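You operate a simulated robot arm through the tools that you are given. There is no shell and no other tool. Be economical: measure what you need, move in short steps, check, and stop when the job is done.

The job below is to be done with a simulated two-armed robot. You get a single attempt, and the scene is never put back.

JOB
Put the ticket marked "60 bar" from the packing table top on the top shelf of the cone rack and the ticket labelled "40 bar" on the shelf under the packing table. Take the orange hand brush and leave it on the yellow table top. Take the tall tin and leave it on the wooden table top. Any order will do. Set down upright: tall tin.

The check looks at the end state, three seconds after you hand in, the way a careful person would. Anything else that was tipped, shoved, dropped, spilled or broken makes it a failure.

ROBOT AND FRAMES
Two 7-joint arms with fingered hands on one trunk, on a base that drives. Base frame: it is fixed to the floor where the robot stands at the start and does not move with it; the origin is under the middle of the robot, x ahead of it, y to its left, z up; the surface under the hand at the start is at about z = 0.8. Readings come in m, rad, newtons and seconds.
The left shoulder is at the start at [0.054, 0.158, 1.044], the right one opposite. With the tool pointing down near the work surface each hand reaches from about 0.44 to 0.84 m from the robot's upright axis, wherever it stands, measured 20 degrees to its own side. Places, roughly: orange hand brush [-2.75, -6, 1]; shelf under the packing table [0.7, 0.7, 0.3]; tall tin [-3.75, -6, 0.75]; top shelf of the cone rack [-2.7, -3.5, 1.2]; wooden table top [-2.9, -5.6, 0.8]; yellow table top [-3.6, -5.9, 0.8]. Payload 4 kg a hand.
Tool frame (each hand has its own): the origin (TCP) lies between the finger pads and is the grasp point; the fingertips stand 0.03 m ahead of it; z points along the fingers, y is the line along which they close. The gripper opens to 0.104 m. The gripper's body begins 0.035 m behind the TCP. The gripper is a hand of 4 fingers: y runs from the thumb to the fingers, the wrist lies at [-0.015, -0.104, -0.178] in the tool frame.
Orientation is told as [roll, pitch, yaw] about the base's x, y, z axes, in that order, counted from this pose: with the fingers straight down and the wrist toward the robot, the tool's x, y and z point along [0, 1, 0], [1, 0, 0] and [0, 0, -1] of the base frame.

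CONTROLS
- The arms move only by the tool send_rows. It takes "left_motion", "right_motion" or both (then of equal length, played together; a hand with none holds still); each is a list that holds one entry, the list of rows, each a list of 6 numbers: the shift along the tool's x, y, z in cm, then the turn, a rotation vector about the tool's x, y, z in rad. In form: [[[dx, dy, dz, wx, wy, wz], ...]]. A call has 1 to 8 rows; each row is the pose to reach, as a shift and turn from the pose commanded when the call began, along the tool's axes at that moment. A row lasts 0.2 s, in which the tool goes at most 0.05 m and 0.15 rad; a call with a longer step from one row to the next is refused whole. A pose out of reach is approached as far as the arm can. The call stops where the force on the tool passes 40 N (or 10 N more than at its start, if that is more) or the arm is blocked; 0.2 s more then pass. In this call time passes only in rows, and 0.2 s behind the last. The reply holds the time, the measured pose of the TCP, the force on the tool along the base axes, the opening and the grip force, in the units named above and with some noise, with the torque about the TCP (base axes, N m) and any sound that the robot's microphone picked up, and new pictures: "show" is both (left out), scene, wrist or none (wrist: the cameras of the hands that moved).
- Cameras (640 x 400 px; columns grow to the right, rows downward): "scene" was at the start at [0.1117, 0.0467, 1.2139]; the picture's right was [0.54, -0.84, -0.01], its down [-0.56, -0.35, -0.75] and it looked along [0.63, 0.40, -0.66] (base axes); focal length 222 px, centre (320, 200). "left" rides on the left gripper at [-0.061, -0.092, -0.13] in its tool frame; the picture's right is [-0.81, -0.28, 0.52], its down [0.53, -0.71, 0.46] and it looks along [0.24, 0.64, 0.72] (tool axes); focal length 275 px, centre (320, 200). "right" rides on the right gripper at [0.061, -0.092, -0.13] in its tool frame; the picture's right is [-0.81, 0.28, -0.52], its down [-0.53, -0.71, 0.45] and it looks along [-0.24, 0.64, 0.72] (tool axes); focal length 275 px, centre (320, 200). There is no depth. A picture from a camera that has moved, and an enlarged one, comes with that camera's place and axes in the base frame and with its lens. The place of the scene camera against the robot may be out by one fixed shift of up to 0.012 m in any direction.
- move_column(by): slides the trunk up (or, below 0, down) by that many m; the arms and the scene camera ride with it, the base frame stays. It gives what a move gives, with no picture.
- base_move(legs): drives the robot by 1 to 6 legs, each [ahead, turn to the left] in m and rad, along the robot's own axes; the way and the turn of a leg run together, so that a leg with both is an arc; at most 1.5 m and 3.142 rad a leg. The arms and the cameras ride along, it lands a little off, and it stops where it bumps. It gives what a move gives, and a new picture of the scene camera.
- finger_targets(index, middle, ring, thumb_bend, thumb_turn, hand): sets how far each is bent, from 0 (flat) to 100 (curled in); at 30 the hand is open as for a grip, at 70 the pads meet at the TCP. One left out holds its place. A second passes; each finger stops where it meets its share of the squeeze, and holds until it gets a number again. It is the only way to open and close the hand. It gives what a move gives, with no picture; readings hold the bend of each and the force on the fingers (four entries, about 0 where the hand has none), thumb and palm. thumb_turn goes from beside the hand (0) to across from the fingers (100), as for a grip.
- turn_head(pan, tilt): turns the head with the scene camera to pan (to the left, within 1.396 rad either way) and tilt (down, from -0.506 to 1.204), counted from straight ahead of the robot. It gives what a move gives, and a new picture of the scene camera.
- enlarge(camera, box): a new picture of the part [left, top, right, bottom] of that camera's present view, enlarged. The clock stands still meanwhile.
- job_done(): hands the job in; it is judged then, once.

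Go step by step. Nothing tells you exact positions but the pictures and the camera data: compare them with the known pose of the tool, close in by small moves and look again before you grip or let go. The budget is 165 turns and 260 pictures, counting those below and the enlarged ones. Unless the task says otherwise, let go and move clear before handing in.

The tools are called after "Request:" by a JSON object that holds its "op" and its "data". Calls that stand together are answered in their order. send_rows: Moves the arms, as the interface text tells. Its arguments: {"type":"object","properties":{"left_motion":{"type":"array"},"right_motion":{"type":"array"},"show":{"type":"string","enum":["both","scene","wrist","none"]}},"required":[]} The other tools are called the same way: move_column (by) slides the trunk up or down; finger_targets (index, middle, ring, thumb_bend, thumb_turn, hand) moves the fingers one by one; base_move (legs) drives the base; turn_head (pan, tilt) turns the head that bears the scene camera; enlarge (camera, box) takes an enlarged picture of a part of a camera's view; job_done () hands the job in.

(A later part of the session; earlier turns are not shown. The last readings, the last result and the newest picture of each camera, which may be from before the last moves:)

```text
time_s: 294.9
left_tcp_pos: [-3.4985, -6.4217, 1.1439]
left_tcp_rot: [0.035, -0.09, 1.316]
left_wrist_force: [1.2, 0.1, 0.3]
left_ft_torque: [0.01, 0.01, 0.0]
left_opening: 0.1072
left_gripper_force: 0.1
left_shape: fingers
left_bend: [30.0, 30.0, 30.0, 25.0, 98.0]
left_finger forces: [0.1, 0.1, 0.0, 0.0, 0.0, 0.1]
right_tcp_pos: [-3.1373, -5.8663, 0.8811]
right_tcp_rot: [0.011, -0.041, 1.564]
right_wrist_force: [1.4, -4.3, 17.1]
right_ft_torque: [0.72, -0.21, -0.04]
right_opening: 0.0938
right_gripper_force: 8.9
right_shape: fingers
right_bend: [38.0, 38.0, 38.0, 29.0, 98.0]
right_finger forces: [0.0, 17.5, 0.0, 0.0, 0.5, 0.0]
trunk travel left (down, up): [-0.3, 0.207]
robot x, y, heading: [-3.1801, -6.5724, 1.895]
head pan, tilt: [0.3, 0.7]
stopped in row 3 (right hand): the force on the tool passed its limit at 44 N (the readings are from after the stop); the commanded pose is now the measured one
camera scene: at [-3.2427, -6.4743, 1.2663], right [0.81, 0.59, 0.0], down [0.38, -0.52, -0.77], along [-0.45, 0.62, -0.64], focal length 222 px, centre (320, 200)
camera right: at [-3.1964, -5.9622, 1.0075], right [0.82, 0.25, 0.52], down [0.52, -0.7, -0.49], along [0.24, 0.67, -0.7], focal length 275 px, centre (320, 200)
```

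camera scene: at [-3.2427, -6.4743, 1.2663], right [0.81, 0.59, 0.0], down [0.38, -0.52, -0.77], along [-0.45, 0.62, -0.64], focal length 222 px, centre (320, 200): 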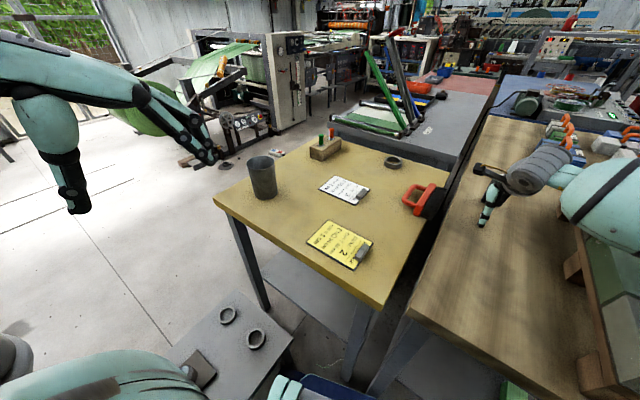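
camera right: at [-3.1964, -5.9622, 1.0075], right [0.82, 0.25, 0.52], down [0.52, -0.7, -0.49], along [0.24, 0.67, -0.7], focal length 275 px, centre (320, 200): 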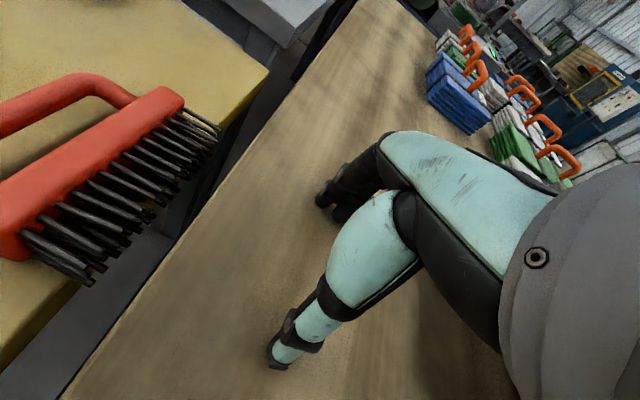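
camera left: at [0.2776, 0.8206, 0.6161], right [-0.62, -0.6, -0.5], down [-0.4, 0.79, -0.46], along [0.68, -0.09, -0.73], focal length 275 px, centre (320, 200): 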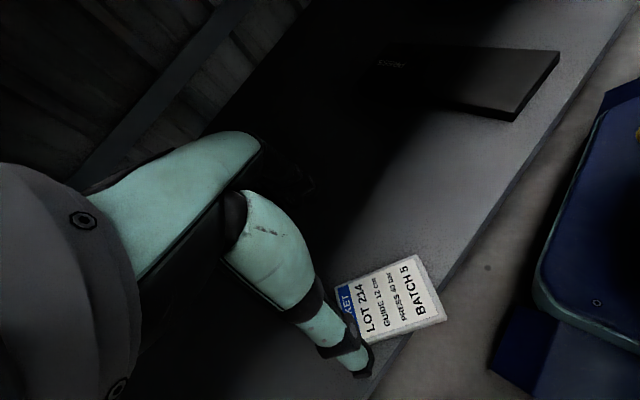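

The longer fingers touched the wooden top. I raise slightly, close the hand so the tips meet, and push at the brush's middle with a single point.

Request:
{"op": "send_rows", "data": {"right_motion": [[[0, 0, -2, 0.03, 0, 0]]], "show": "none"}}

Request:
{"op": "finger_targets", "data": {"hand": "right", "index": 68, "middle": 68, "ring": 68, "thumb_bend": 66}}

Request:
{"op": "send_rows", "data": {"right_motion": [[[0, 0, 0.8, 0, 0, 0], [0, 0, 1.6, 0, 0, 0], [0, 0, 2.4, 0, 0, 0], [2, 0, 2.4, 0, 0, 0], [4, 0, 2.4, 0, 0, 0]]], "show": "both"}}

```text
time_s: 295.4
left_tcp_pos: [-3.4999, -6.4173, 1.1429]
left_tcp_rot: [0.031, -0.084, 1.315]
left_wrist_force: [0.1, -0.8, 0.2]
left_ft_torque: [0.03, 0.02, 0.01]
left_opening: 0.1071
left_gripper_force: 0.0
left_shape: fingers
left_bend: [30.0, 30.0, 30.0, 25.0, 98.0]
left_finger forces: [0.1, 0.0, 0.0, 0.0, 0.1, 0.0]
right_tcp_pos: [-3.1359, -5.8638, 0.8909]
right_tcp_rot: [0.006, 0.006, 1.562]
right_wrist_force: [0.7, -0.6, -0.1]
right_ft_torque: [-0.01, 0.0, 0.05]
right_opening: 0.0937
right_gripper_force: 0.1
right_shape: fingers
right_bend: [38.0, 38.0, 38.0, 30.0, 98.0]
right_finger forces: [0.0, 0.0, 0.1, 0.0, 0.1, 0.0]
trunk travel left (down, up): [-0.3, 0.207]
robot x, y, heading: [-3.1815, -6.5719, 1.897]
head pan, tilt: [0.3, 0.7]
```

```text
time_s: 296.4
left_tcp_pos: [-3.4981, -6.4179, 1.1425]
left_tcp_rot: [0.033, -0.086, 1.313]
left_wrist_force: [0.7, -0.4, 0.5]
left_ft_torque: [0.02, 0.02, 0.02]
left_opening: 0.1071
left_gripper_force: 0.1
left_shape: fingers
left_bend: [30.0, 30.0, 30.0, 25.0, 98.0]
left_finger forces: [0.1, 0.0, 0.1, 0.0, 0.0, 0.1]
right_tcp_pos: [-3.136, -5.8641, 0.8948]
right_tcp_rot: [0.008, 0.0, 1.563]
right_wrist_force: [-0.8, -0.6, 0.0]
right_ft_torque: [0.02, 0.01, -0.02]
right_opening: 0.0087
right_gripper_force: 0.0
right_shape: fingers
right_bend: [68.0, 68.0, 68.0, 66.0, 98.0]
right_finger forces: [0.0, 0.0, 0.0, 0.0, 0.0, 0.1]
trunk travel left (down, up): [-0.3, 0.207]
robot x, y, heading: [-3.1784, -6.5712, 1.898]
head pan, tilt: [0.3, 0.7]
```

```text
time_s: 297.5
left_tcp_pos: [-3.5001, -6.4181, 1.1424]
left_tcp_rot: [0.033, -0.085, 1.316]
left_wrist_force: [0.8, 0.1, 0.5]
left_ft_torque: [-0.04, -0.01, 0.05]
left_opening: 0.107
left_gripper_force: 0.0
left_shape: fingers
left_bend: [30.0, 30.0, 30.0, 25.0, 98.0]
left_finger forces: [0.0, 0.0, 0.0, 0.0, 0.0, 0.0]
right_tcp_pos: [-3.1653, -5.8595, 0.8829]
right_tcp_rot: [0.016, -0.021, 1.558]
right_wrist_force: [4.0, -4.6, 32.0]
right_ft_torque: [-0.86, 0.09, 0.08]
right_opening: 0.0124
right_gripper_force: 15.9
right_shape: fingers
right_bend: [68.0, 68.0, 68.0, 65.0, 99.0]
right_finger forces: [0.0, 0.0, 0.0, 0.0, 31.2, 0.0]
trunk travel left (down, up): [-0.3, 0.207]
robot x, y, heading: [-3.1786, -6.5703, 1.893]
head pan, tilt: [0.3, 0.7]
stopped in row 5 (right hand): the force on the tool passed its limit at 41 N (the readings are from after the stop); the commanded pose is now the measured one
camera scene: at [-3.2446, -6.4706, 1.2658], right [0.81, 0.59, 0.0], down [0.38, -0.52, -0.76], along [-0.45, 0.62, -0.65], focal length 222 px, centre (320, 200)
camera right: at [-3.2238, -5.9533, 1.0122], right [0.82, 0.25, 0.51], down [0.52, -0.71, -0.48], along [0.24, 0.66, -0.71], focal length 275 px, centre (320, 200)
```

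scene: 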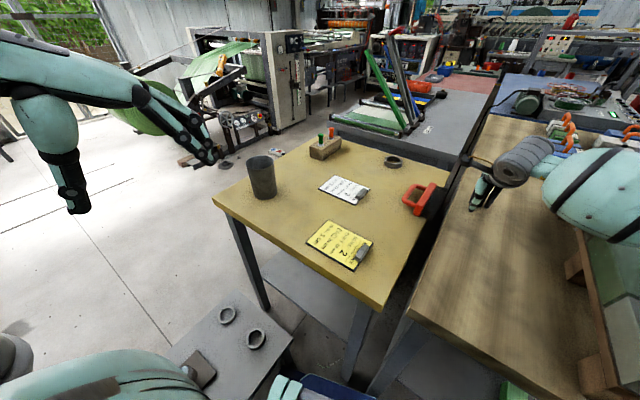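
right: 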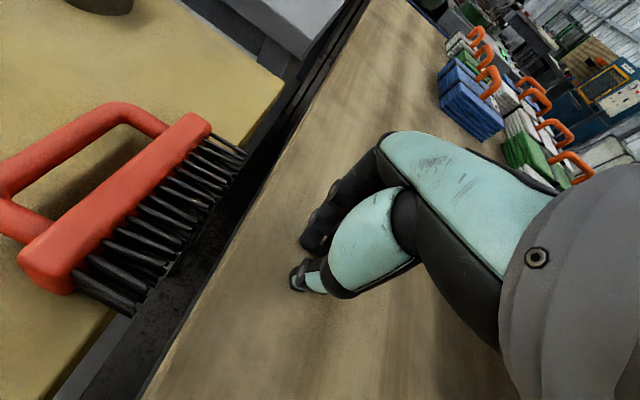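

The wooden top is higher than the yellow one, so pushing from that side won't work. Instead I'll hook the handle loop from above with just thumb and middle fingertip and drag the brush inward. I raise the hand and go over the loop.

Request:
{"op": "finger_targets", "data": {"hand": "right", "index": 100, "middle": 70, "ring": 100, "thumb_bend": 69}}

Request:
{"op": "send_rows", "data": {"right_motion": [[[0, 0, -4, 0, 0, 0], [0, 0, -8, 0.02, -0.01, 0], [4, -0.2, -9, 0.02, -0.01, 0], [8, -0.4, -9, 0.02, -0.01, 0], [12, -0.5, -9, 0.02, -0.01, 0], [14.7, -0.5, -9, 0.02, -0.01, 0]]], "show": "both"}}

Request:
{"op": "enlarge", "data": {"camera": "scene", "box": [370, 140, 490, 220]}}

```text
time_s: 298.5
left_tcp_pos: [-3.4991, -6.4217, 1.1433]
left_tcp_rot: [0.034, -0.091, 1.314]
left_wrist_force: [0.4, -0.6, 0.3]
left_ft_torque: [-0.06, 0.04, -0.02]
left_opening: 0.1074
left_gripper_force: 0.1
left_shape: fingers
left_bend: [30.0, 30.0, 30.0, 25.0, 98.0]
left_finger forces: [0.0, 0.0, 0.1, 0.1, 0.0, 0.1]
right_tcp_pos: [-3.1631, -5.8634, 0.8829]
right_tcp_rot: [0.015, -0.017, 1.555]
right_wrist_force: [1.0, -0.9, 32.8]
right_ft_torque: [-0.64, 0.19, 0.05]
right_opening: 0.0015
right_gripper_force: 19.7
right_shape: fingers
right_bend: [79.0, 70.0, 100.0, 69.0, 99.0]
right_finger forces: [0.1, 0.1, 0.0, 0.1, 39.5, 0.0]
trunk travel left (down, up): [-0.3, 0.207]
robot x, y, heading: [-3.1747, -6.5683, 1.895]
head pan, tilt: [0.3, 0.7]
```

```text
time_s: 299.9
left_tcp_pos: [-3.4995, -6.4176, 1.1428]
left_tcp_rot: [0.034, -0.088, 1.313]
left_wrist_force: [-0.1, 0.0, -0.8]
left_ft_torque: [0.04, -0.03, -0.01]
left_opening: 0.1069
left_gripper_force: 0.1
left_shape: fingers
left_bend: [30.0, 30.0, 30.0, 25.0, 98.0]
left_finger forces: [0.0, 0.1, 0.0, 0.1, 0.1, 0.1]
right_tcp_pos: [-3.3117, -5.8685, 0.9671]
right_tcp_rot: [-0.002, 0.01, 1.558]
right_wrist_force: [1.2, 0.4, -0.2]
right_ft_torque: [0.0, 0.01, 0.02]
right_opening: 0.0066
right_gripper_force: 0.2
right_shape: fingers
right_bend: [81.0, 70.0, 100.0, 65.0, 98.0]
right_finger forces: [0.1, 0.1, 0.1, 0.0, 0.1, 0.0]
trunk travel left (down, up): [-0.3, 0.207]
robot x, y, heading: [-3.1796, -6.572, 1.895]
head pan, tilt: [0.3, 0.7]
camera scene: at [-3.2446, -6.4696, 1.2658], right [0.81, 0.59, 0.0], down [0.38, -0.52, -0.76], along [-0.45, 0.62, -0.65], focal length 222 px, centre (320, 200)
camera right: at [-3.3733, -5.9578, 1.0991], right [0.81, 0.27, 0.52], down [0.52, -0.73, -0.45], along [0.25, 0.63, -0.73], focal length 275 px, centre (320, 200)
```

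scene: 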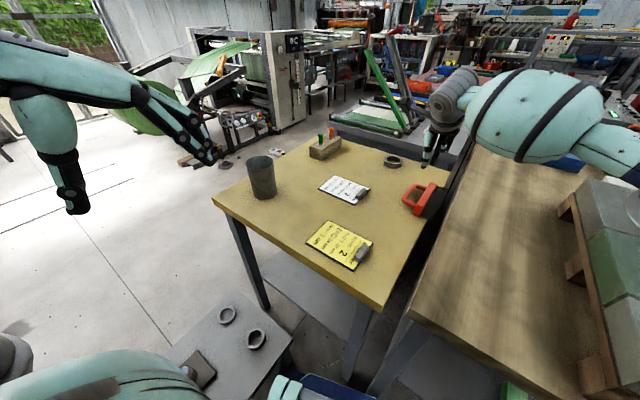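
right: 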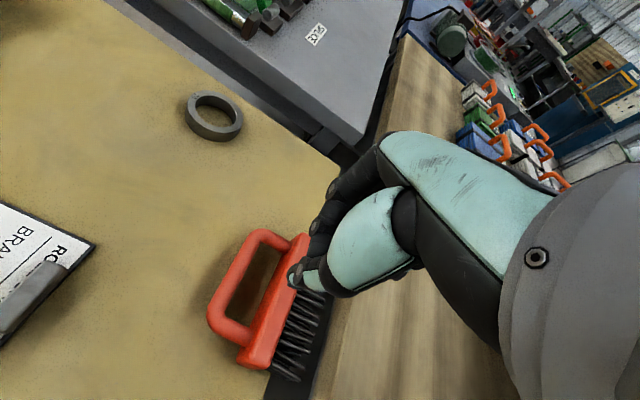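

```text
5.00 times, centred on (430, 180) of scene
camera zoom: at [-3.2446, -6.4696, 1.2658], right [0.81, 0.59, 0.0], down [0.38, -0.52, -0.76], along [-0.45, 0.62, -0.65], focal length 1112 px, centre (-230, 300)
```

zoom: 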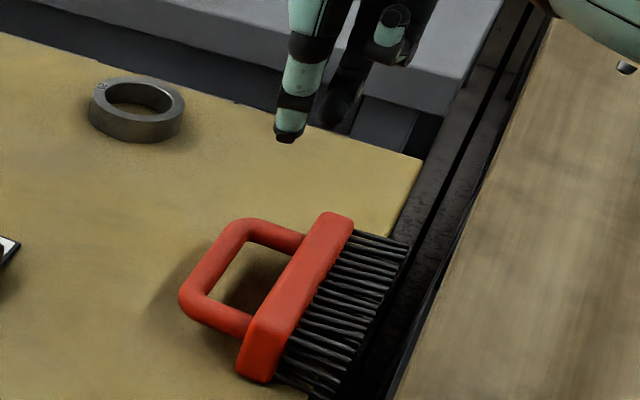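

The tip is almost exactly over the loop's centre. I lower it into the loop.

Request:
{"op": "send_rows", "data": {"right_motion": [[[0.4, 0.4, 4, 0, 0, 0], [0.4, 0.4, 7.5, 0, 0, 0], [0.4, 0.4, 9.5, 0, 0, 0], [0.4, 0.4, 10.5, 0, 0, 0], [0.4, 0.4, 11.5, 0, 0, 0]]], "show": "both"}}

Request:
{"op": "enlarge", "data": {"camera": "scene", "box": [370, 150, 490, 230]}}

```text
time_s: 301.1
left_tcp_pos: [-3.5, -6.4189, 1.1432]
left_tcp_rot: [0.035, -0.087, 1.313]
left_wrist_force: [1.1, -1.3, 0.5]
left_ft_torque: [0.03, 0.02, 0.05]
left_opening: 0.1071
left_gripper_force: 0.1
left_shape: fingers
left_bend: [30.0, 30.0, 30.0, 25.0, 98.0]
left_finger forces: [0.0, 0.0, 0.0, 0.0, 0.0, 0.1]
right_tcp_pos: [-3.3139, -5.8626, 0.8528]
right_tcp_rot: [-0.001, 0.011, 1.557]
right_wrist_force: [-1.1, -0.7, 0.2]
right_ft_torque: [-0.01, 0.01, 0.02]
right_opening: 0.0081
right_gripper_force: 0.5
right_shape: fingers
right_bend: [82.0, 70.0, 100.0, 65.0, 98.0]
right_finger forces: [0.0, 0.6, 0.0, 0.0, 0.1, 0.0]
trunk travel left (down, up): [-0.3, 0.207]
robot x, y, heading: [-3.18, -6.5705, 1.892]
head pan, tilt: [0.3, 0.7]
camera scene: at [-3.2438, -6.4694, 1.2658], right [0.81, 0.59, 0.0], down [0.38, -0.52, -0.76], along [-0.45, 0.62, -0.65], focal length 222 px, centre (320, 200)
camera right: at [-3.375, -5.9523, 0.9833], right [0.81, 0.27, 0.52], down [0.52, -0.72, -0.45], along [0.25, 0.63, -0.73], focal length 275 px, centre (320, 200)
```

scene: 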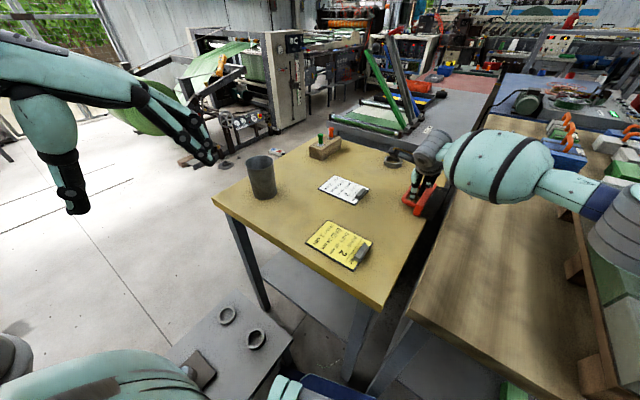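
right: 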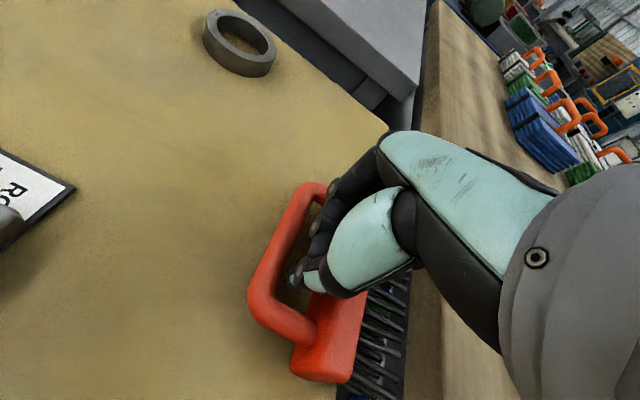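

```text
5.00 times, centred on (430, 190) of scene
camera zoom: at [-3.2438, -6.4694, 1.2658], right [0.81, 0.59, 0.0], down [0.38, -0.52, -0.76], along [-0.45, 0.62, -0.65], focal length 1112 px, centre (-230, 250)
```

zoom: 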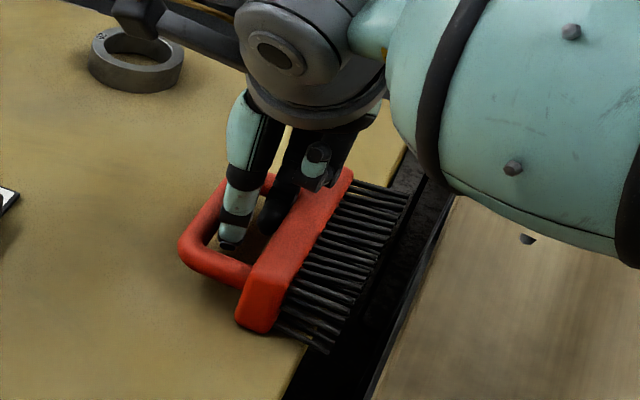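

The tip is inside the loop. I drag the brush inward about 5 cm.

Request:
{"op": "send_rows", "data": {"right_motion": [[[0, 0, 0.6, 0, 0, 0], [1, 0, 0.6, 0, 0, 0], [2, 0, 0.6, 0, 0, 0], [3, 0, 0.6, 0, 0, 0], [4, 0, 0.6, 0, 0, 0], [5, 0, 0.6, 0, 0, 0], [6, 0, 0.6, 0, 0, 0], [6.5, 0, 0.6, 0, 0, 0]]], "show": "wrist"}}

Request:
{"op": "enlarge", "data": {"camera": "scene", "box": [350, 150, 470, 230]}}

```text
time_s: 302.9
left_tcp_pos: [-3.5005, -6.4173, 1.1443]
left_tcp_rot: [0.032, -0.086, 1.314]
left_wrist_force: [-0.2, -0.8, 0.2]
left_ft_torque: [0.02, 0.0, -0.01]
left_opening: 0.1071
left_gripper_force: 0.1
left_shape: fingers
left_bend: [30.0, 30.0, 30.0, 25.0, 98.0]
left_finger forces: [0.1, 0.1, 0.0, 0.1, 0.0, 0.0]
right_tcp_pos: [-3.377, -5.862, 0.8448]
right_tcp_rot: [-0.003, 0.011, 1.557]
right_wrist_force: [-0.3, -0.4, 0.5]
right_ft_torque: [-0.01, 0.0, 0.01]
right_opening: 0.0384
right_gripper_force: 0.3
right_shape: fingers
right_bend: [95.0, 70.0, 100.0, 68.0, 98.0]
right_finger forces: [0.1, 0.0, 0.0, 0.0, 0.1, 0.0]
trunk travel left (down, up): [-0.3, 0.207]
robot x, y, heading: [-3.1804, -6.5749, 1.892]
head pan, tilt: [0.3, 0.7]
camera right: at [-3.4393, -5.9527, 0.9769], right [0.81, 0.27, 0.52], down [0.52, -0.72, -0.45], along [0.25, 0.63, -0.73], focal length 275 px, centre (320, 200)
```

right: 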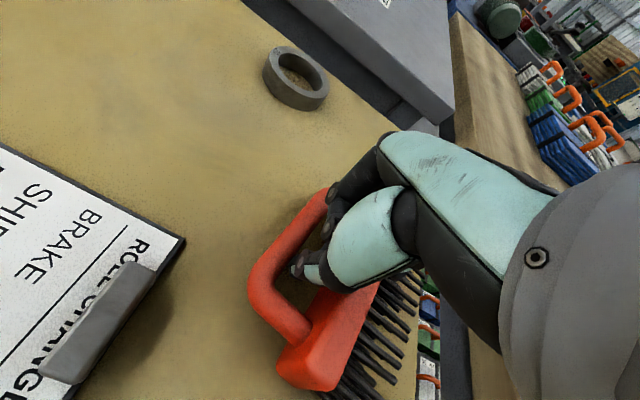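

```text
5.00 times, centred on (410, 190) of scene
camera zoom: at [-3.2437, -6.4696, 1.2658], right [0.81, 0.59, 0.0], down [0.38, -0.52, -0.76], along [-0.45, 0.62, -0.65], focal length 1112 px, centre (-130, 250)
```

zoom: 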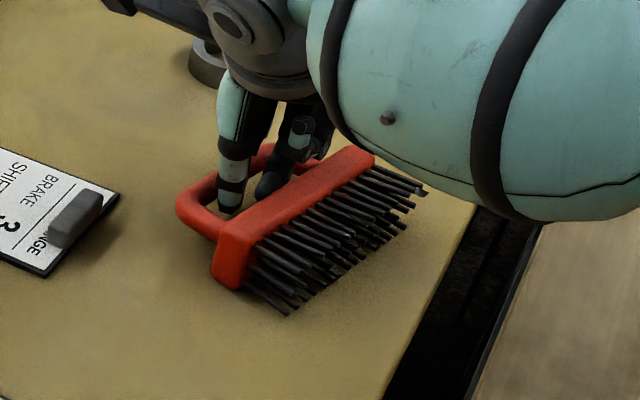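

The brush is now fully on the yellow table. I lift the hand straight out.

Request:
{"op": "send_rows", "data": {"right_motion": [[[-0.6, 0, 0, 0, 0, 0], [-0.6, 0, -2, 0, 0, 0], [-0.6, 0, -5, 0, 0, 0], [-0.6, 0, -9, 0, 0, 0], [-0.6, 0, -13, 0, 0, 0], [-0.6, 0, -17, 0, 0, 0], [-0.6, 0, -21, 0, 0, 0]]], "show": "scene"}}

```text
time_s: 304.5
left_tcp_pos: [-3.499, -6.4183, 1.1426]
left_tcp_rot: [0.032, -0.088, 1.315]
left_wrist_force: [-0.1, -0.9, -0.2]
left_ft_torque: [0.0, 0.05, 0.03]
left_opening: 0.1074
left_gripper_force: 0.1
left_shape: fingers
left_bend: [30.0, 30.0, 30.0, 25.0, 98.0]
left_finger forces: [0.1, 0.0, 0.0, 0.1, 0.1, 0.0]
right_tcp_pos: [-3.3726, -5.86, 1.0571]
right_tcp_rot: [0.0, 0.008, 1.558]
right_wrist_force: [-0.2, -0.8, -0.5]
right_ft_torque: [0.02, -0.01, 0.0]
right_opening: 0.0469
right_gripper_force: 0.0
right_shape: fingers
right_bend: [100.0, 70.0, 100.0, 69.0, 98.0]
right_finger forces: [0.0, 0.0, 0.0, 0.1, 0.0, 0.0]
trunk travel left (down, up): [-0.3, 0.207]
robot x, y, heading: [-3.1795, -6.5679, 1.902]
head pan, tilt: [0.3, 0.7]
camera scene: at [-3.2439, -6.4707, 1.2659], right [0.81, 0.59, 0.0], down [0.38, -0.52, -0.76], along [-0.45, 0.62, -0.64], focal length 222 px, centre (320, 200)
```

scene: 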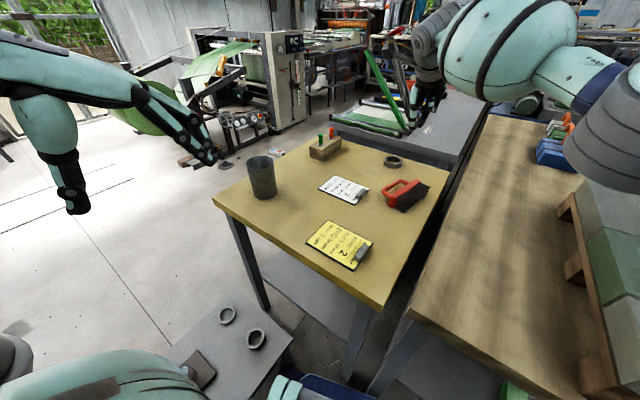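

The brush lies securely on the yellow table. Now the tin: I open the left hand wide and move it above the tin at about (-3.73, -6.112).

Request:
{"op": "finger_targets", "data": {"hand": "left", "index": 26, "middle": 26, "ring": 26, "thumb_bend": 20}}

Request:
{"op": "send_rows", "data": {"left_motion": [[[3.7, 2.9, 0.3, 0.02, -0.01, 0], [7.4, 5.8, 0.6, 0.04, -0.02, 0], [11.1, 8.7, 0.9, 0.06, -0.03, 0], [14.8, 11.6, 1.1, 0.09, -0.03, 0], [18.5, 14.5, 1.3, 0.09, -0.03, 0], [22.2, 17.4, 1.5, 0.09, -0.03, 0], [26, 20.4, 1.7, 0.09, -0.03, 0], [29.5, 23.2, 2, 0.09, -0.03, 0]]], "show": "both"}}

```text
time_s: 305.5
left_tcp_pos: [-3.5002, -6.4176, 1.1428]
left_tcp_rot: [0.033, -0.086, 1.312]
left_wrist_force: [0.5, 0.3, 0.2]
left_ft_torque: [-0.03, 0.0, -0.04]
left_opening: 0.1169
left_gripper_force: 0.0
left_shape: fingers
left_bend: [26.0, 26.0, 26.0, 20.0, 98.0]
left_finger forces: [0.0, 0.0, 0.0, 0.1, 0.0, 0.1]
right_tcp_pos: [-3.3708, -5.8599, 1.057]
right_tcp_rot: [0.0, 0.011, 1.558]
right_wrist_force: [-0.5, 0.3, 0.2]
right_ft_torque: [-0.01, -0.02, 0.0]
right_opening: 0.0469
right_gripper_force: 0.0
right_shape: fingers
right_bend: [100.0, 70.0, 100.0, 69.0, 98.0]
right_finger forces: [0.0, 0.0, 0.0, 0.1, 0.0, 0.0]
trunk travel left (down, up): [-0.3, 0.207]
robot x, y, heading: [-3.1797, -6.5711, 1.897]
head pan, tilt: [0.3, 0.7]
```

```text
time_s: 307.3
left_tcp_pos: [-3.7263, -6.1178, 1.1516]
left_tcp_rot: [0.004, 0.007, 1.314]
left_wrist_force: [-0.5, -0.3, -0.3]
left_ft_torque: [0.02, 0.0, 0.01]
left_opening: 0.1167
left_gripper_force: 0.1
left_shape: fingers
left_bend: [26.0, 26.0, 26.0, 20.0, 98.0]
left_finger forces: [0.1, 0.0, 0.1, 0.0, 0.0, 0.1]
right_tcp_pos: [-3.3713, -5.8571, 1.055]
right_tcp_rot: [-0.001, 0.013, 1.558]
right_wrist_force: [-0.2, -0.1, 0.1]
right_ft_torque: [0.01, 0.01, -0.01]
right_opening: 0.0466
right_gripper_force: 0.1
right_shape: fingers
right_bend: [100.0, 70.0, 100.0, 69.0, 98.0]
right_finger forces: [0.0, 0.0, 0.0, 0.0, 0.0, 0.1]
trunk travel left (down, up): [-0.3, 0.207]
robot x, y, heading: [-3.1783, -6.5688, 1.894]
head pan, tilt: [0.3, 0.7]
camera scene: at [-3.2443, -6.4679, 1.2656], right [0.81, 0.59, 0.0], down [0.38, -0.52, -0.76], along [-0.45, 0.62, -0.65], focal length 222 px, centre (320, 200)
camera left: at [-3.691, -6.2214, 1.2831], right [0.71, -0.47, -0.52], down [-0.7, -0.56, -0.45], along [-0.07, 0.68, -0.73], focal length 275 px, centre (320, 200)
```

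scene: 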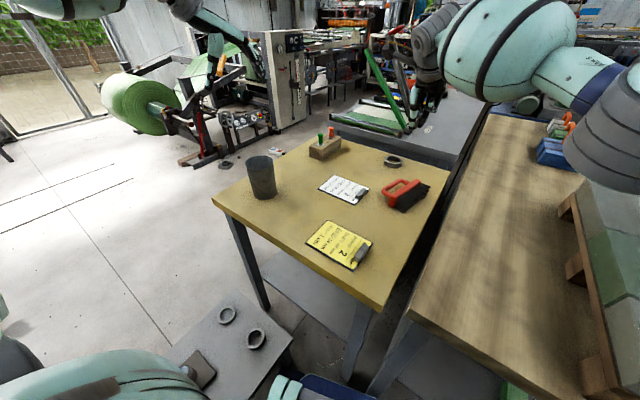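
left: 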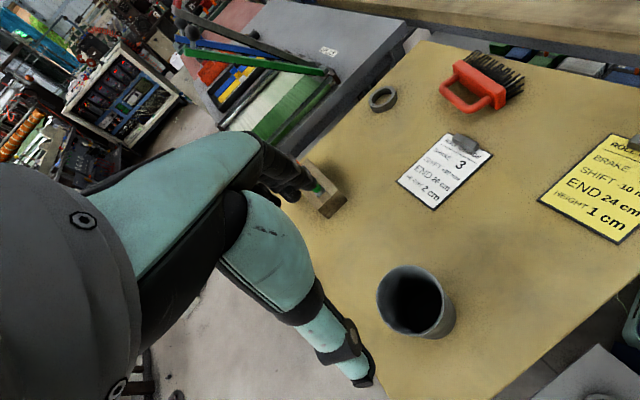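

The tin's centre is at about (-3.718, -6.113). I correct slightly and come down partway.

Request:
{"op": "send_rows", "data": {"left_motion": [[[-0.6, 0.7, 3.5, 0, 0, 0], [-0.6, 0.7, 7, 0, 0, 0], [-0.6, 0.7, 10.5, 0, 0, 0], [-0.6, 0.7, 13.5, 0, 0, 0]]], "show": "both"}}

```text
time_s: 308.3
left_tcp_pos: [-3.7204, -6.1141, 1.0164]
left_tcp_rot: [0.004, 0.004, 1.314]
left_wrist_force: [-0.2, -0.9, -0.1]
left_ft_torque: [0.0, 0.02, -0.02]
left_opening: 0.1172
left_gripper_force: 0.0
left_shape: fingers
left_bend: [26.0, 26.0, 26.0, 20.0, 98.0]
left_finger forces: [0.1, 0.0, 0.0, 0.0, 0.0, 0.0]
right_tcp_pos: [-3.3728, -5.8595, 1.0556]
right_tcp_rot: [-0.002, 0.009, 1.557]
right_wrist_force: [-0.9, 0.6, -0.9]
right_ft_torque: [0.02, 0.01, 0.01]
right_opening: 0.0467
right_gripper_force: 0.1
right_shape: fingers
right_bend: [100.0, 70.0, 100.0, 69.0, 98.0]
right_finger forces: [0.0, 0.1, 0.1, 0.0, 0.0, 0.1]
trunk travel left (down, up): [-0.3, 0.207]
robot x, y, heading: [-3.1773, -6.5667, 1.891]
head pan, tilt: [0.3, 0.7]
camera scene: at [-3.2444, -6.4691, 1.2657], right [0.81, 0.59, 0.0], down [0.38, -0.52, -0.76], along [-0.45, 0.62, -0.65], focal length 222 px, centre (320, 200)
camera left: at [-3.6843, -6.2178, 1.1481], right [0.71, -0.47, -0.52], down [-0.7, -0.56, -0.45], along [-0.08, 0.68, -0.73], focal length 275 px, centre (320, 200)
```

scene: 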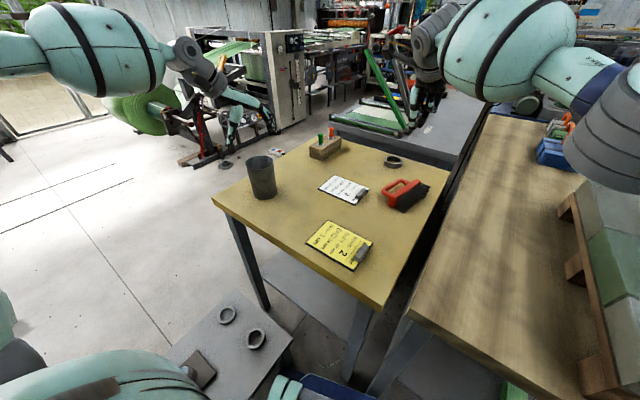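
left: 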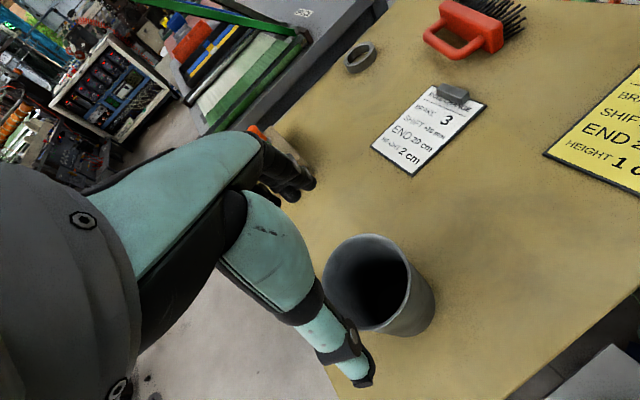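

Well centred. I lower around the tin.

Request:
{"op": "send_rows", "data": {"left_motion": [[[0, -0.1, 3, 0, 0, 0], [0, -0.1, 6, 0, 0, 0], [0, -0.1, 8, 0, 0, 0]]], "show": "both"}}

Request:
{"op": "enlarge", "data": {"camera": "scene", "box": [190, 110, 330, 220]}}

```text
time_s: 309.1
left_tcp_pos: [-3.7207, -6.1159, 0.9378]
left_tcp_rot: [0.005, 0.003, 1.315]
left_wrist_force: [-1.0, 0.7, 0.3]
left_ft_torque: [0.01, 0.01, 0.02]
left_opening: 0.1168
left_gripper_force: 0.1
left_shape: fingers
left_bend: [26.0, 26.0, 26.0, 20.0, 98.0]
left_finger forces: [0.0, 0.0, 0.0, 0.0, 0.1, 0.1]
right_tcp_pos: [-3.3717, -5.8592, 1.0555]
right_tcp_rot: [-0.001, 0.01, 1.557]
right_wrist_force: [0.7, -0.1, -0.1]
right_ft_torque: [-0.01, -0.01, -0.01]
right_opening: 0.0466
right_gripper_force: 0.1
right_shape: fingers
right_bend: [100.0, 70.0, 100.0, 69.0, 98.0]
right_finger forces: [0.0, 0.0, 0.1, 0.1, 0.0, 0.1]
trunk travel left (down, up): [-0.3, 0.207]
robot x, y, heading: [-3.1773, -6.5682, 1.895]
head pan, tilt: [0.3, 0.7]
camera scene: at [-3.2437, -6.4697, 1.2659], right [0.81, 0.59, 0.0], down [0.38, -0.52, -0.76], along [-0.45, 0.62, -0.65], focal length 222 px, centre (320, 200)
camera left: at [-3.6839, -6.2189, 1.0692], right [0.71, -0.47, -0.52], down [-0.7, -0.56, -0.45], along [-0.08, 0.68, -0.73], focal length 275 px, centre (320, 200)
```

scene: 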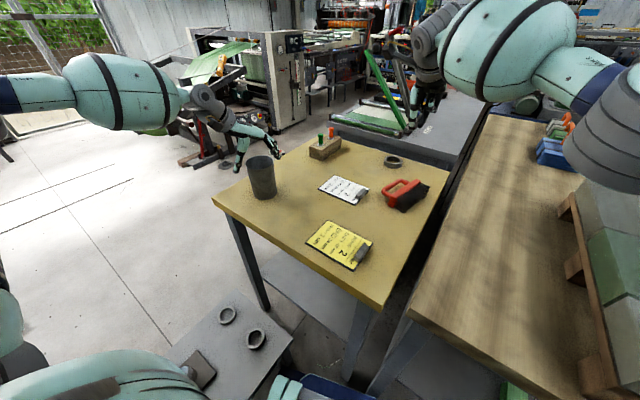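
left: 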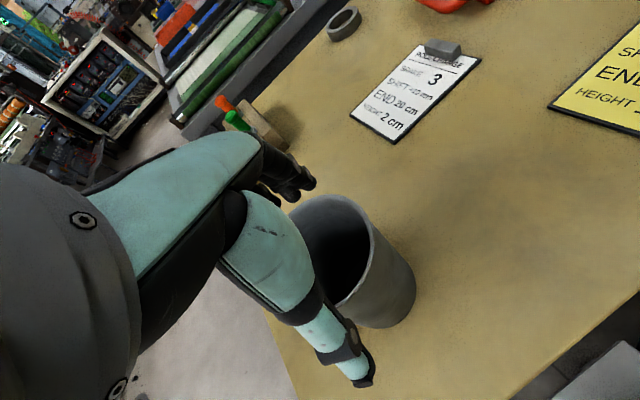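

```text
3.64 times, centred on (260, 165) of scene
camera zoom: at [-3.2437, -6.4697, 1.2659], right [0.81, 0.59, 0.0], down [0.38, -0.52, -0.76], along [-0.45, 0.62, -0.65], focal length 809 px, centre (538, 327)
```

zoom: 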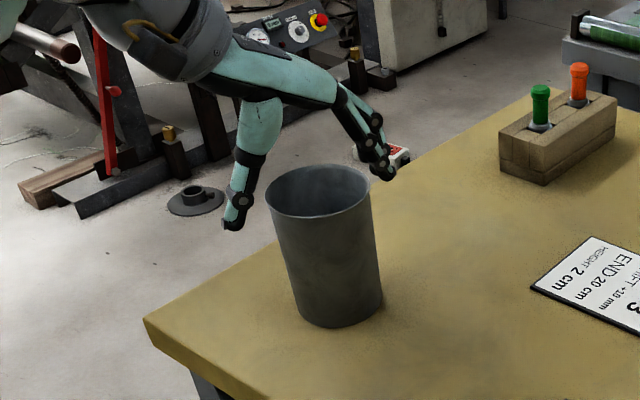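

In the same camera the tool point projects onto the tin's rim centre, so it is well centred. I lower 3 cm more and close.

Request:
{"op": "send_rows", "data": {"left_motion": [[[0, 0, 1.2, 0, 0, 0], [0, 0, 2.4, 0, 0, 0], [0, 0, 3, 0, 0, 0]]], "show": "wrist"}}

Request:
{"op": "enlarge", "data": {"camera": "scene", "box": [190, 110, 330, 220]}}

```text
time_s: 309.9
left_tcp_pos: [-3.7209, -6.1153, 0.9084]
left_tcp_rot: [0.003, 0.003, 1.317]
left_wrist_force: [-0.1, 1.3, 0.9]
left_ft_torque: [0.03, -0.02, 0.01]
left_opening: 0.1176
left_gripper_force: 0.5
left_shape: fingers
left_bend: [26.0, 26.0, 26.0, 20.0, 98.0]
left_finger forces: [0.9, 0.0, 0.1, 0.0, 0.0, 0.1]
right_tcp_pos: [-3.3707, -5.8593, 1.0558]
right_tcp_rot: [-0.004, 0.01, 1.555]
right_wrist_force: [0.5, -0.3, 0.1]
right_ft_torque: [0.02, 0.0, -0.02]
right_opening: 0.0466
right_gripper_force: 0.0
right_shape: fingers
right_bend: [100.0, 70.0, 100.0, 69.0, 98.0]
right_finger forces: [0.0, 0.0, 0.0, 0.0, 0.0, 0.1]
trunk travel left (down, up): [-0.3, 0.207]
robot x, y, heading: [-3.1795, -6.5726, 1.896]
head pan, tilt: [0.3, 0.7]
camera left: at [-3.6842, -6.2185, 1.0399], right [0.71, -0.47, -0.52], down [-0.7, -0.56, -0.45], along [-0.08, 0.68, -0.73], focal length 275 px, centre (320, 200)
```

left: 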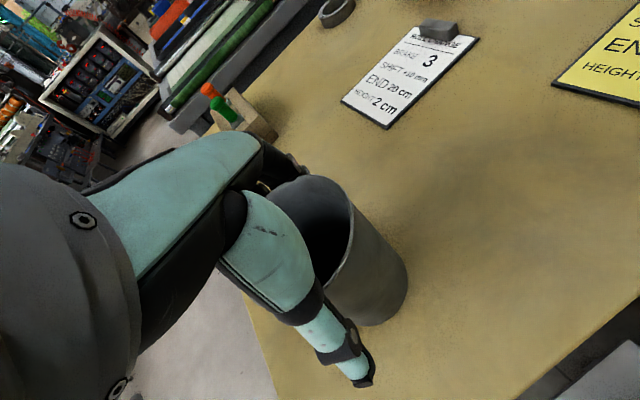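

```text
3.64 times, centred on (260, 165) of scene
camera zoom: at [-3.2435, -6.4698, 1.2659], right [0.81, 0.59, 0.0], down [0.38, -0.52, -0.76], along [-0.45, 0.62, -0.65], focal length 809 px, centre (538, 327)
```

zoom: 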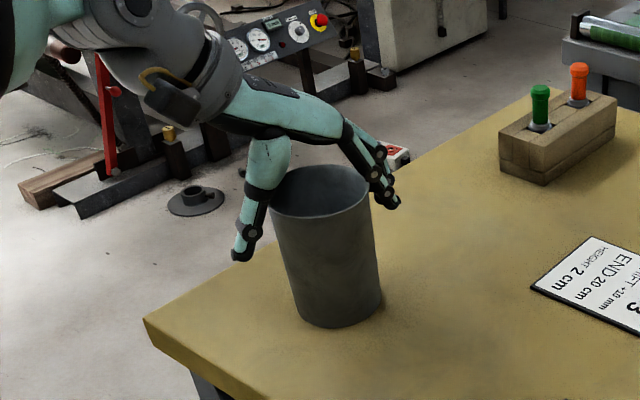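

The fingers just touch one side, so I shift 0.8 cm toward them and then close.

Request:
{"op": "send_rows", "data": {"left_motion": [[[0, 0.8, 0, 0, 0, 0], [0, 0.8, 0.5, 0, 0, 0]]], "show": "none"}}

Request:
{"op": "finger_targets", "data": {"hand": "left", "index": 60, "middle": 60, "ring": 60, "thumb_bend": 60}}

Request:
{"op": "enlarge", "data": {"camera": "scene", "box": [190, 110, 330, 220]}}

```text
time_s: 310.5
left_tcp_pos: [-3.7196, -6.1071, 0.903]
left_tcp_rot: [0.002, 0.005, 1.314]
left_wrist_force: [-0.9, -0.5, -1.2]
left_ft_torque: [-0.02, -0.03, -0.01]
left_opening: 0.1173
left_gripper_force: 0.0
left_shape: fingers
left_bend: [26.0, 26.0, 26.0, 20.0, 98.0]
left_finger forces: [0.1, 0.1, 0.0, 0.1, 0.0, 0.0]
right_tcp_pos: [-3.3706, -5.8596, 1.0567]
right_tcp_rot: [-0.002, 0.009, 1.557]
right_wrist_force: [-0.5, -0.6, 0.5]
right_ft_torque: [0.02, -0.01, -0.03]
right_opening: 0.0469
right_gripper_force: 0.1
right_shape: fingers
right_bend: [100.0, 70.0, 100.0, 69.0, 98.0]
right_finger forces: [0.1, 0.0, 0.2, 0.0, 0.1, 0.1]
trunk travel left (down, up): [-0.3, 0.207]
robot x, y, heading: [-3.1786, -6.569, 1.898]
head pan, tilt: [0.3, 0.7]
```

```text
time_s: 311.5
left_tcp_pos: [-3.7185, -6.107, 0.904]
left_tcp_rot: [0.006, 0.002, 1.317]
left_wrist_force: [-0.8, 2.0, 6.9]
left_ft_torque: [0.37, -0.06, -0.04]
left_opening: 0.0837
left_gripper_force: 32.3
left_shape: fingers
left_bend: [33.0, 46.0, 48.0, 48.0, 95.0]
left_finger forces: [14.7, 8.3, 8.0, 0.0, 33.0, 0.0]
right_tcp_pos: [-3.3708, -5.8596, 1.0568]
right_tcp_rot: [-0.002, 0.008, 1.557]
right_wrist_force: [0.0, -0.2, -0.3]
right_ft_torque: [0.0, 0.01, 0.0]
right_opening: 0.0467
right_gripper_force: 0.1
right_shape: fingers
right_bend: [100.0, 70.0, 100.0, 69.0, 98.0]
right_finger forces: [0.1, 0.0, 0.1, 0.1, 0.1, 0.1]
trunk travel left (down, up): [-0.3, 0.207]
robot x, y, heading: [-3.1759, -6.5705, 1.894]
head pan, tilt: [0.3, 0.7]
```

```text
3.64 times, centred on (260, 165) of scene
camera zoom: at [-3.2429, -6.4703, 1.266], right [0.81, 0.59, 0.0], down [0.38, -0.52, -0.76], along [-0.45, 0.62, -0.64], focal length 809 px, centre (538, 327)
```

zoom: 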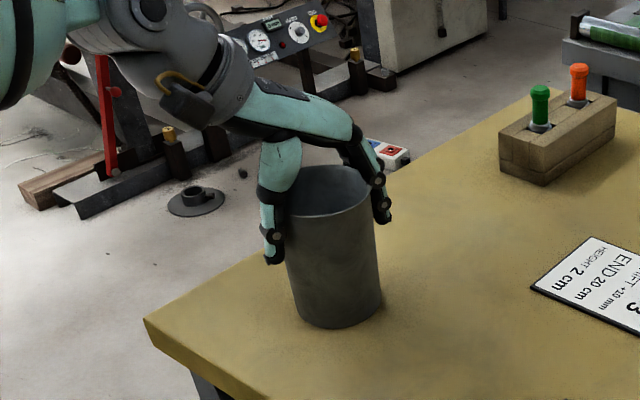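

Gripped at 32 N. I lift a little and check.

Request:
{"op": "send_rows", "data": {"left_motion": [[[0, 0, -1, 0, 0, 0], [0, 0, -2, 0, 0, 0], [0, 0, -4, 0, 0, 0]]], "show": "both"}}

Request:
{"op": "enlarge", "data": {"camera": "scene", "box": [190, 100, 330, 210]}}

```text
time_s: 312.3
left_tcp_pos: [-3.7178, -6.1076, 0.9422]
left_tcp_rot: [0.004, 0.003, 1.314]
left_wrist_force: [-0.2, -0.6, -1.0]
left_ft_torque: [-0.01, -0.01, 0.01]
left_opening: 0.0832
left_gripper_force: 30.2
left_shape: fingers
left_bend: [33.0, 46.0, 49.0, 49.0, 95.0]
left_finger forces: [13.6, 7.4, 7.5, 0.1, 31.1, 0.1]
right_tcp_pos: [-3.3712, -5.8577, 1.0569]
right_tcp_rot: [-0.001, 0.01, 1.558]
right_wrist_force: [0.3, 0.7, -0.8]
right_ft_torque: [-0.02, 0.01, 0.01]
right_opening: 0.047
right_gripper_force: 0.1
right_shape: fingers
right_bend: [100.0, 70.0, 100.0, 69.0, 98.0]
right_finger forces: [0.0, 0.0, 0.0, 0.0, 0.1, 0.1]
trunk travel left (down, up): [-0.3, 0.207]
robot x, y, heading: [-3.1809, -6.5681, 1.893]
head pan, tilt: [0.3, 0.7]
camera scene: at [-3.2435, -6.4699, 1.2659], right [0.81, 0.59, 0.0], down [0.38, -0.52, -0.76], along [-0.45, 0.62, -0.65], focal length 222 px, centre (320, 200)
camera left: at [-3.6814, -6.2111, 1.0741], right [0.71, -0.47, -0.52], down [-0.7, -0.56, -0.45], along [-0.08, 0.68, -0.73], focal length 275 px, centre (320, 200)
```

scene: 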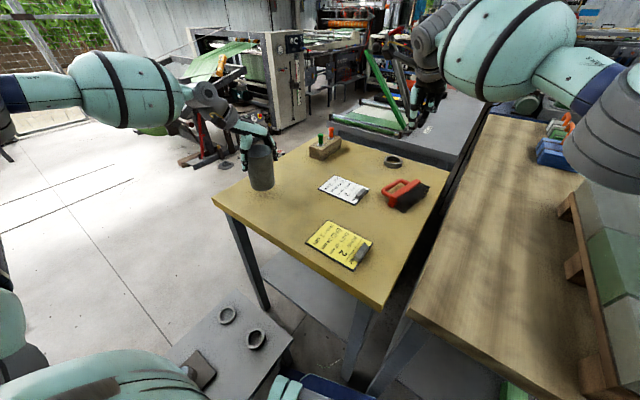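
left: 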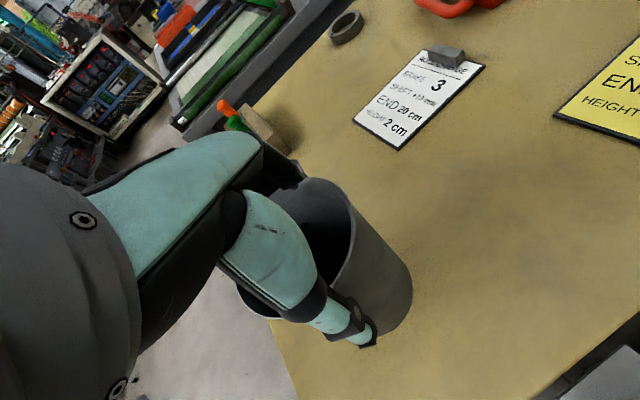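

```text
3.64 times, centred on (260, 155) of scene
camera zoom: at [-3.2435, -6.4699, 1.2659], right [0.81, 0.59, 0.0], down [0.38, -0.52, -0.76], along [-0.45, 0.62, -0.65], focal length 809 px, centre (538, 364)
```

zoom: 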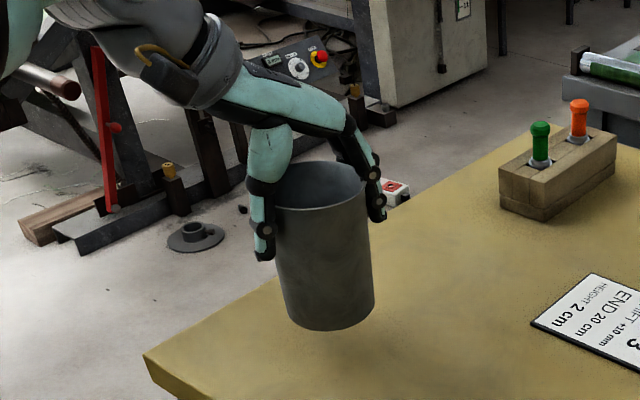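

The tin is held upright. I raise it and the trunk, then turn the robot right so the left hand can set it on the wooden table's free strip (x -3.22..-2.97).

Request:
{"op": "send_rows", "data": {"left_motion": [[[0, 0, -4, 0, 0, 0], [0, 0, -8, 0, 0, 0], [0, 0, -12, 0, 0, 0], [0, -2, -15, 0, 0, 0]]], "show": "none"}}

Request:
{"op": "move_column", "data": {"by": 0.1}}

Request:
{"op": "base_move", "data": {"legs": [[0, -0.7]]}}

```text
time_s: 313.3
left_tcp_pos: [-3.7229, -6.1293, 1.0938]
left_tcp_rot: [0.003, 0.002, 1.316]
left_wrist_force: [0.3, 0.0, -0.7]
left_ft_torque: [0.05, 0.0, 0.01]
left_opening: 0.0833
left_gripper_force: 29.8
left_shape: fingers
left_bend: [33.0, 46.0, 49.0, 49.0, 95.0]
left_finger forces: [13.4, 7.5, 7.6, 0.0, 30.7, 0.0]
right_tcp_pos: [-3.3718, -5.8615, 1.0574]
right_tcp_rot: [-0.002, 0.009, 1.556]
right_wrist_force: [-0.4, -0.6, 0.4]
right_ft_torque: [0.02, 0.01, 0.02]
right_opening: 0.0469
right_gripper_force: 0.1
right_shape: fingers
right_bend: [100.0, 70.0, 100.0, 69.0, 98.0]
right_finger forces: [0.0, 0.1, 0.0, 0.0, 0.0, 0.0]
trunk travel left (down, up): [-0.3, 0.207]
robot x, y, heading: [-3.1787, -6.573, 1.9]
head pan, tilt: [0.3, 0.7]
```

```text
time_s: 314.6
left_tcp_pos: [-3.7222, -6.1267, 1.1927]
left_tcp_rot: [0.005, 0.005, 1.315]
left_wrist_force: [-0.5, 0.2, -0.9]
left_ft_torque: [-0.01, 0.0, 0.01]
left_opening: 0.0831
left_gripper_force: 29.3
left_shape: fingers
left_bend: [33.0, 46.0, 49.0, 49.0, 95.0]
left_finger forces: [13.4, 7.5, 7.4, 0.0, 30.5, 0.1]
right_tcp_pos: [-3.3709, -5.8567, 1.1566]
right_tcp_rot: [-0.001, 0.01, 1.558]
right_wrist_force: [0.6, -0.3, 0.4]
right_ft_torque: [0.01, 0.01, 0.01]
right_opening: 0.0466
right_gripper_force: 0.1
right_shape: fingers
right_bend: [100.0, 70.0, 100.0, 69.0, 98.0]
right_finger forces: [0.0, 0.0, 0.0, 0.0, 0.0, 0.0]
trunk travel left (down, up): [-0.4, 0.107]
robot x, y, heading: [-3.1784, -6.5683, 1.889]
head pan, tilt: [0.3, 0.7]
```

```text
time_s: 315.5
left_tcp_pos: [-3.7067, -6.1314, 1.202]
left_tcp_rot: [0.011, -0.01, 1.292]
left_wrist_force: [0.5, -1.0, -1.5]
left_ft_torque: [0.05, 0.0, 0.03]
left_opening: 0.083
left_gripper_force: 29.6
left_shape: fingers
left_bend: [33.0, 46.0, 49.0, 50.0, 95.0]
left_finger forces: [13.2, 7.5, 7.7, 0.0, 30.7, 0.0]
right_tcp_pos: [-3.3505, -5.8683, 1.17]
right_tcp_rot: [0.005, -0.007, 1.534]
right_wrist_force: [-0.7, -0.5, -0.5]
right_ft_torque: [0.0, -0.01, -0.01]
right_opening: 0.0466
right_gripper_force: 0.1
right_shape: fingers
right_bend: [100.0, 70.0, 100.0, 69.0, 98.0]
right_finger forces: [0.0, 0.1, 0.1, 0.0, 0.0, 0.0]
trunk travel left (down, up): [-0.4, 0.107]
robot x, y, heading: [-3.1756, -6.566, 1.879]
head pan, tilt: [0.3, 0.7]
stopped in leg 1: the robot was blocked; the commanded pose is now the measured one
camera scene: at [-3.2455, -6.4571, 1.3649], right [0.82, 0.57, 0.0], down [0.37, -0.54, -0.76], along [-0.44, 0.62, -0.65], focal length 222 px, centre (320, 200)
```

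scene: 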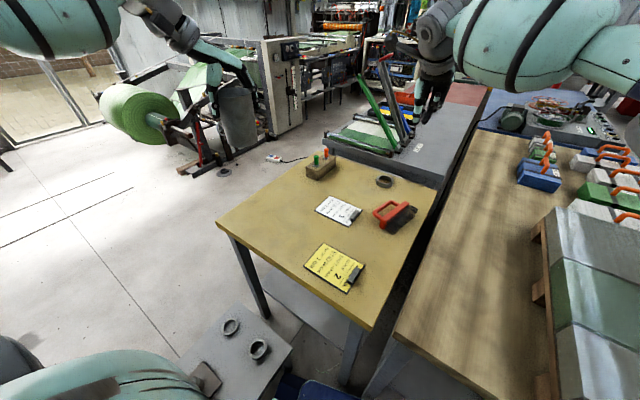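

Blocked immediately, perhaps a base corner near a table leg. I back off 8 cm and turn again.

Request:
{"op": "base_move", "data": {"legs": [[-0.08, 0]]}}

Request:
{"op": "base_move", "data": {"legs": [[0, -0.65]]}}

```text
time_s: 316.6
left_tcp_pos: [-3.6878, -6.186, 1.1894]
left_tcp_rot: [-0.001, 0.009, 1.291]
left_wrist_force: [0.7, -0.3, -1.2]
left_ft_torque: [0.01, -0.01, -0.02]
left_opening: 0.083
left_gripper_force: 29.5
left_shape: fingers
left_bend: [33.0, 46.0, 49.0, 50.0, 95.0]
left_finger forces: [13.2, 7.6, 7.8, 0.0, 30.6, 0.0]
right_tcp_pos: [-3.3345, -5.9267, 1.1527]
right_tcp_rot: [-0.003, 0.014, 1.534]
right_wrist_force: [-0.4, 0.1, -1.2]
right_ft_torque: [0.01, -0.04, 0.0]
right_opening: 0.0466
right_gripper_force: 0.1
right_shape: fingers
right_bend: [100.0, 70.0, 100.0, 69.0, 98.0]
right_finger forces: [0.0, 0.0, 0.0, 0.1, 0.0, 0.0]
trunk travel left (down, up): [-0.4, 0.107]
robot x, y, heading: [-3.1557, -6.6466, 1.883]
head pan, tilt: [0.3, 0.7]
camera scene: at [-3.2265, -6.5188, 1.3631], right [0.82, 0.57, -0.01], down [0.37, -0.55, -0.75], along [-0.43, 0.61, -0.66], focal length 222 px, centre (320, 200)
```

scene: 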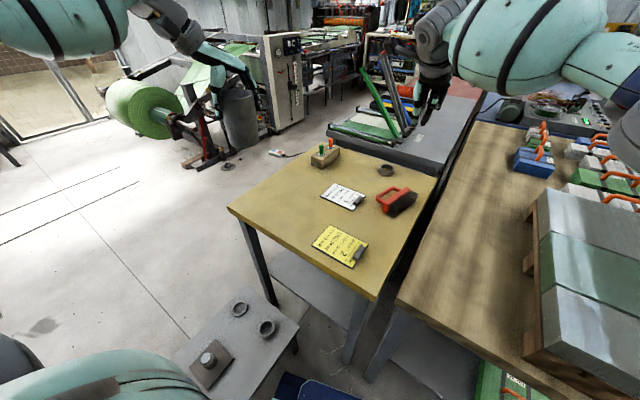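

```text
time_s: 319.0
left_tcp_pos: [-3.3148, -5.9819, 1.2019]
left_tcp_rot: [0.012, -0.011, 0.651]
left_wrist_force: [-0.2, 0.2, -1.9]
left_ft_torque: [-0.01, -0.01, 0.0]
left_opening: 0.0827
left_gripper_force: 28.4
left_shape: fingers
left_bend: [33.0, 46.0, 49.0, 50.0, 95.0]
left_finger forces: [12.9, 7.4, 7.5, 0.1, 29.2, 0.1]
right_tcp_pos: [-2.8753, -5.9852, 1.1699]
right_tcp_rot: [0.002, -0.008, 0.893]
right_wrist_force: [0.2, -0.2, -0.2]
right_ft_torque: [-0.03, 0.0, 0.03]
right_opening: 0.047
right_gripper_force: 0.0
right_shape: fingers
right_bend: [100.0, 70.0, 100.0, 69.0, 98.0]
right_finger forces: [0.1, 0.0, 0.0, 0.0, 0.0, 0.0]
trunk travel left (down, up): [-0.4, 0.107]
robot x, y, heading: [-3.1608, -6.6497, 1.237]
head pan, tilt: [0.3, 0.7]
camera scene: at [-3.1477, -6.5141, 1.3643], right [1.0, -0.03, 0.0], down [-0.02, -0.65, -0.76], along [0.02, 0.76, -0.65], focal length 222 px, centre (320, 200)
```

scene: 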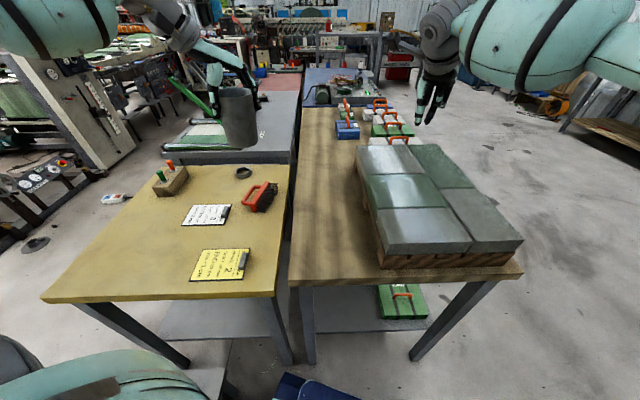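

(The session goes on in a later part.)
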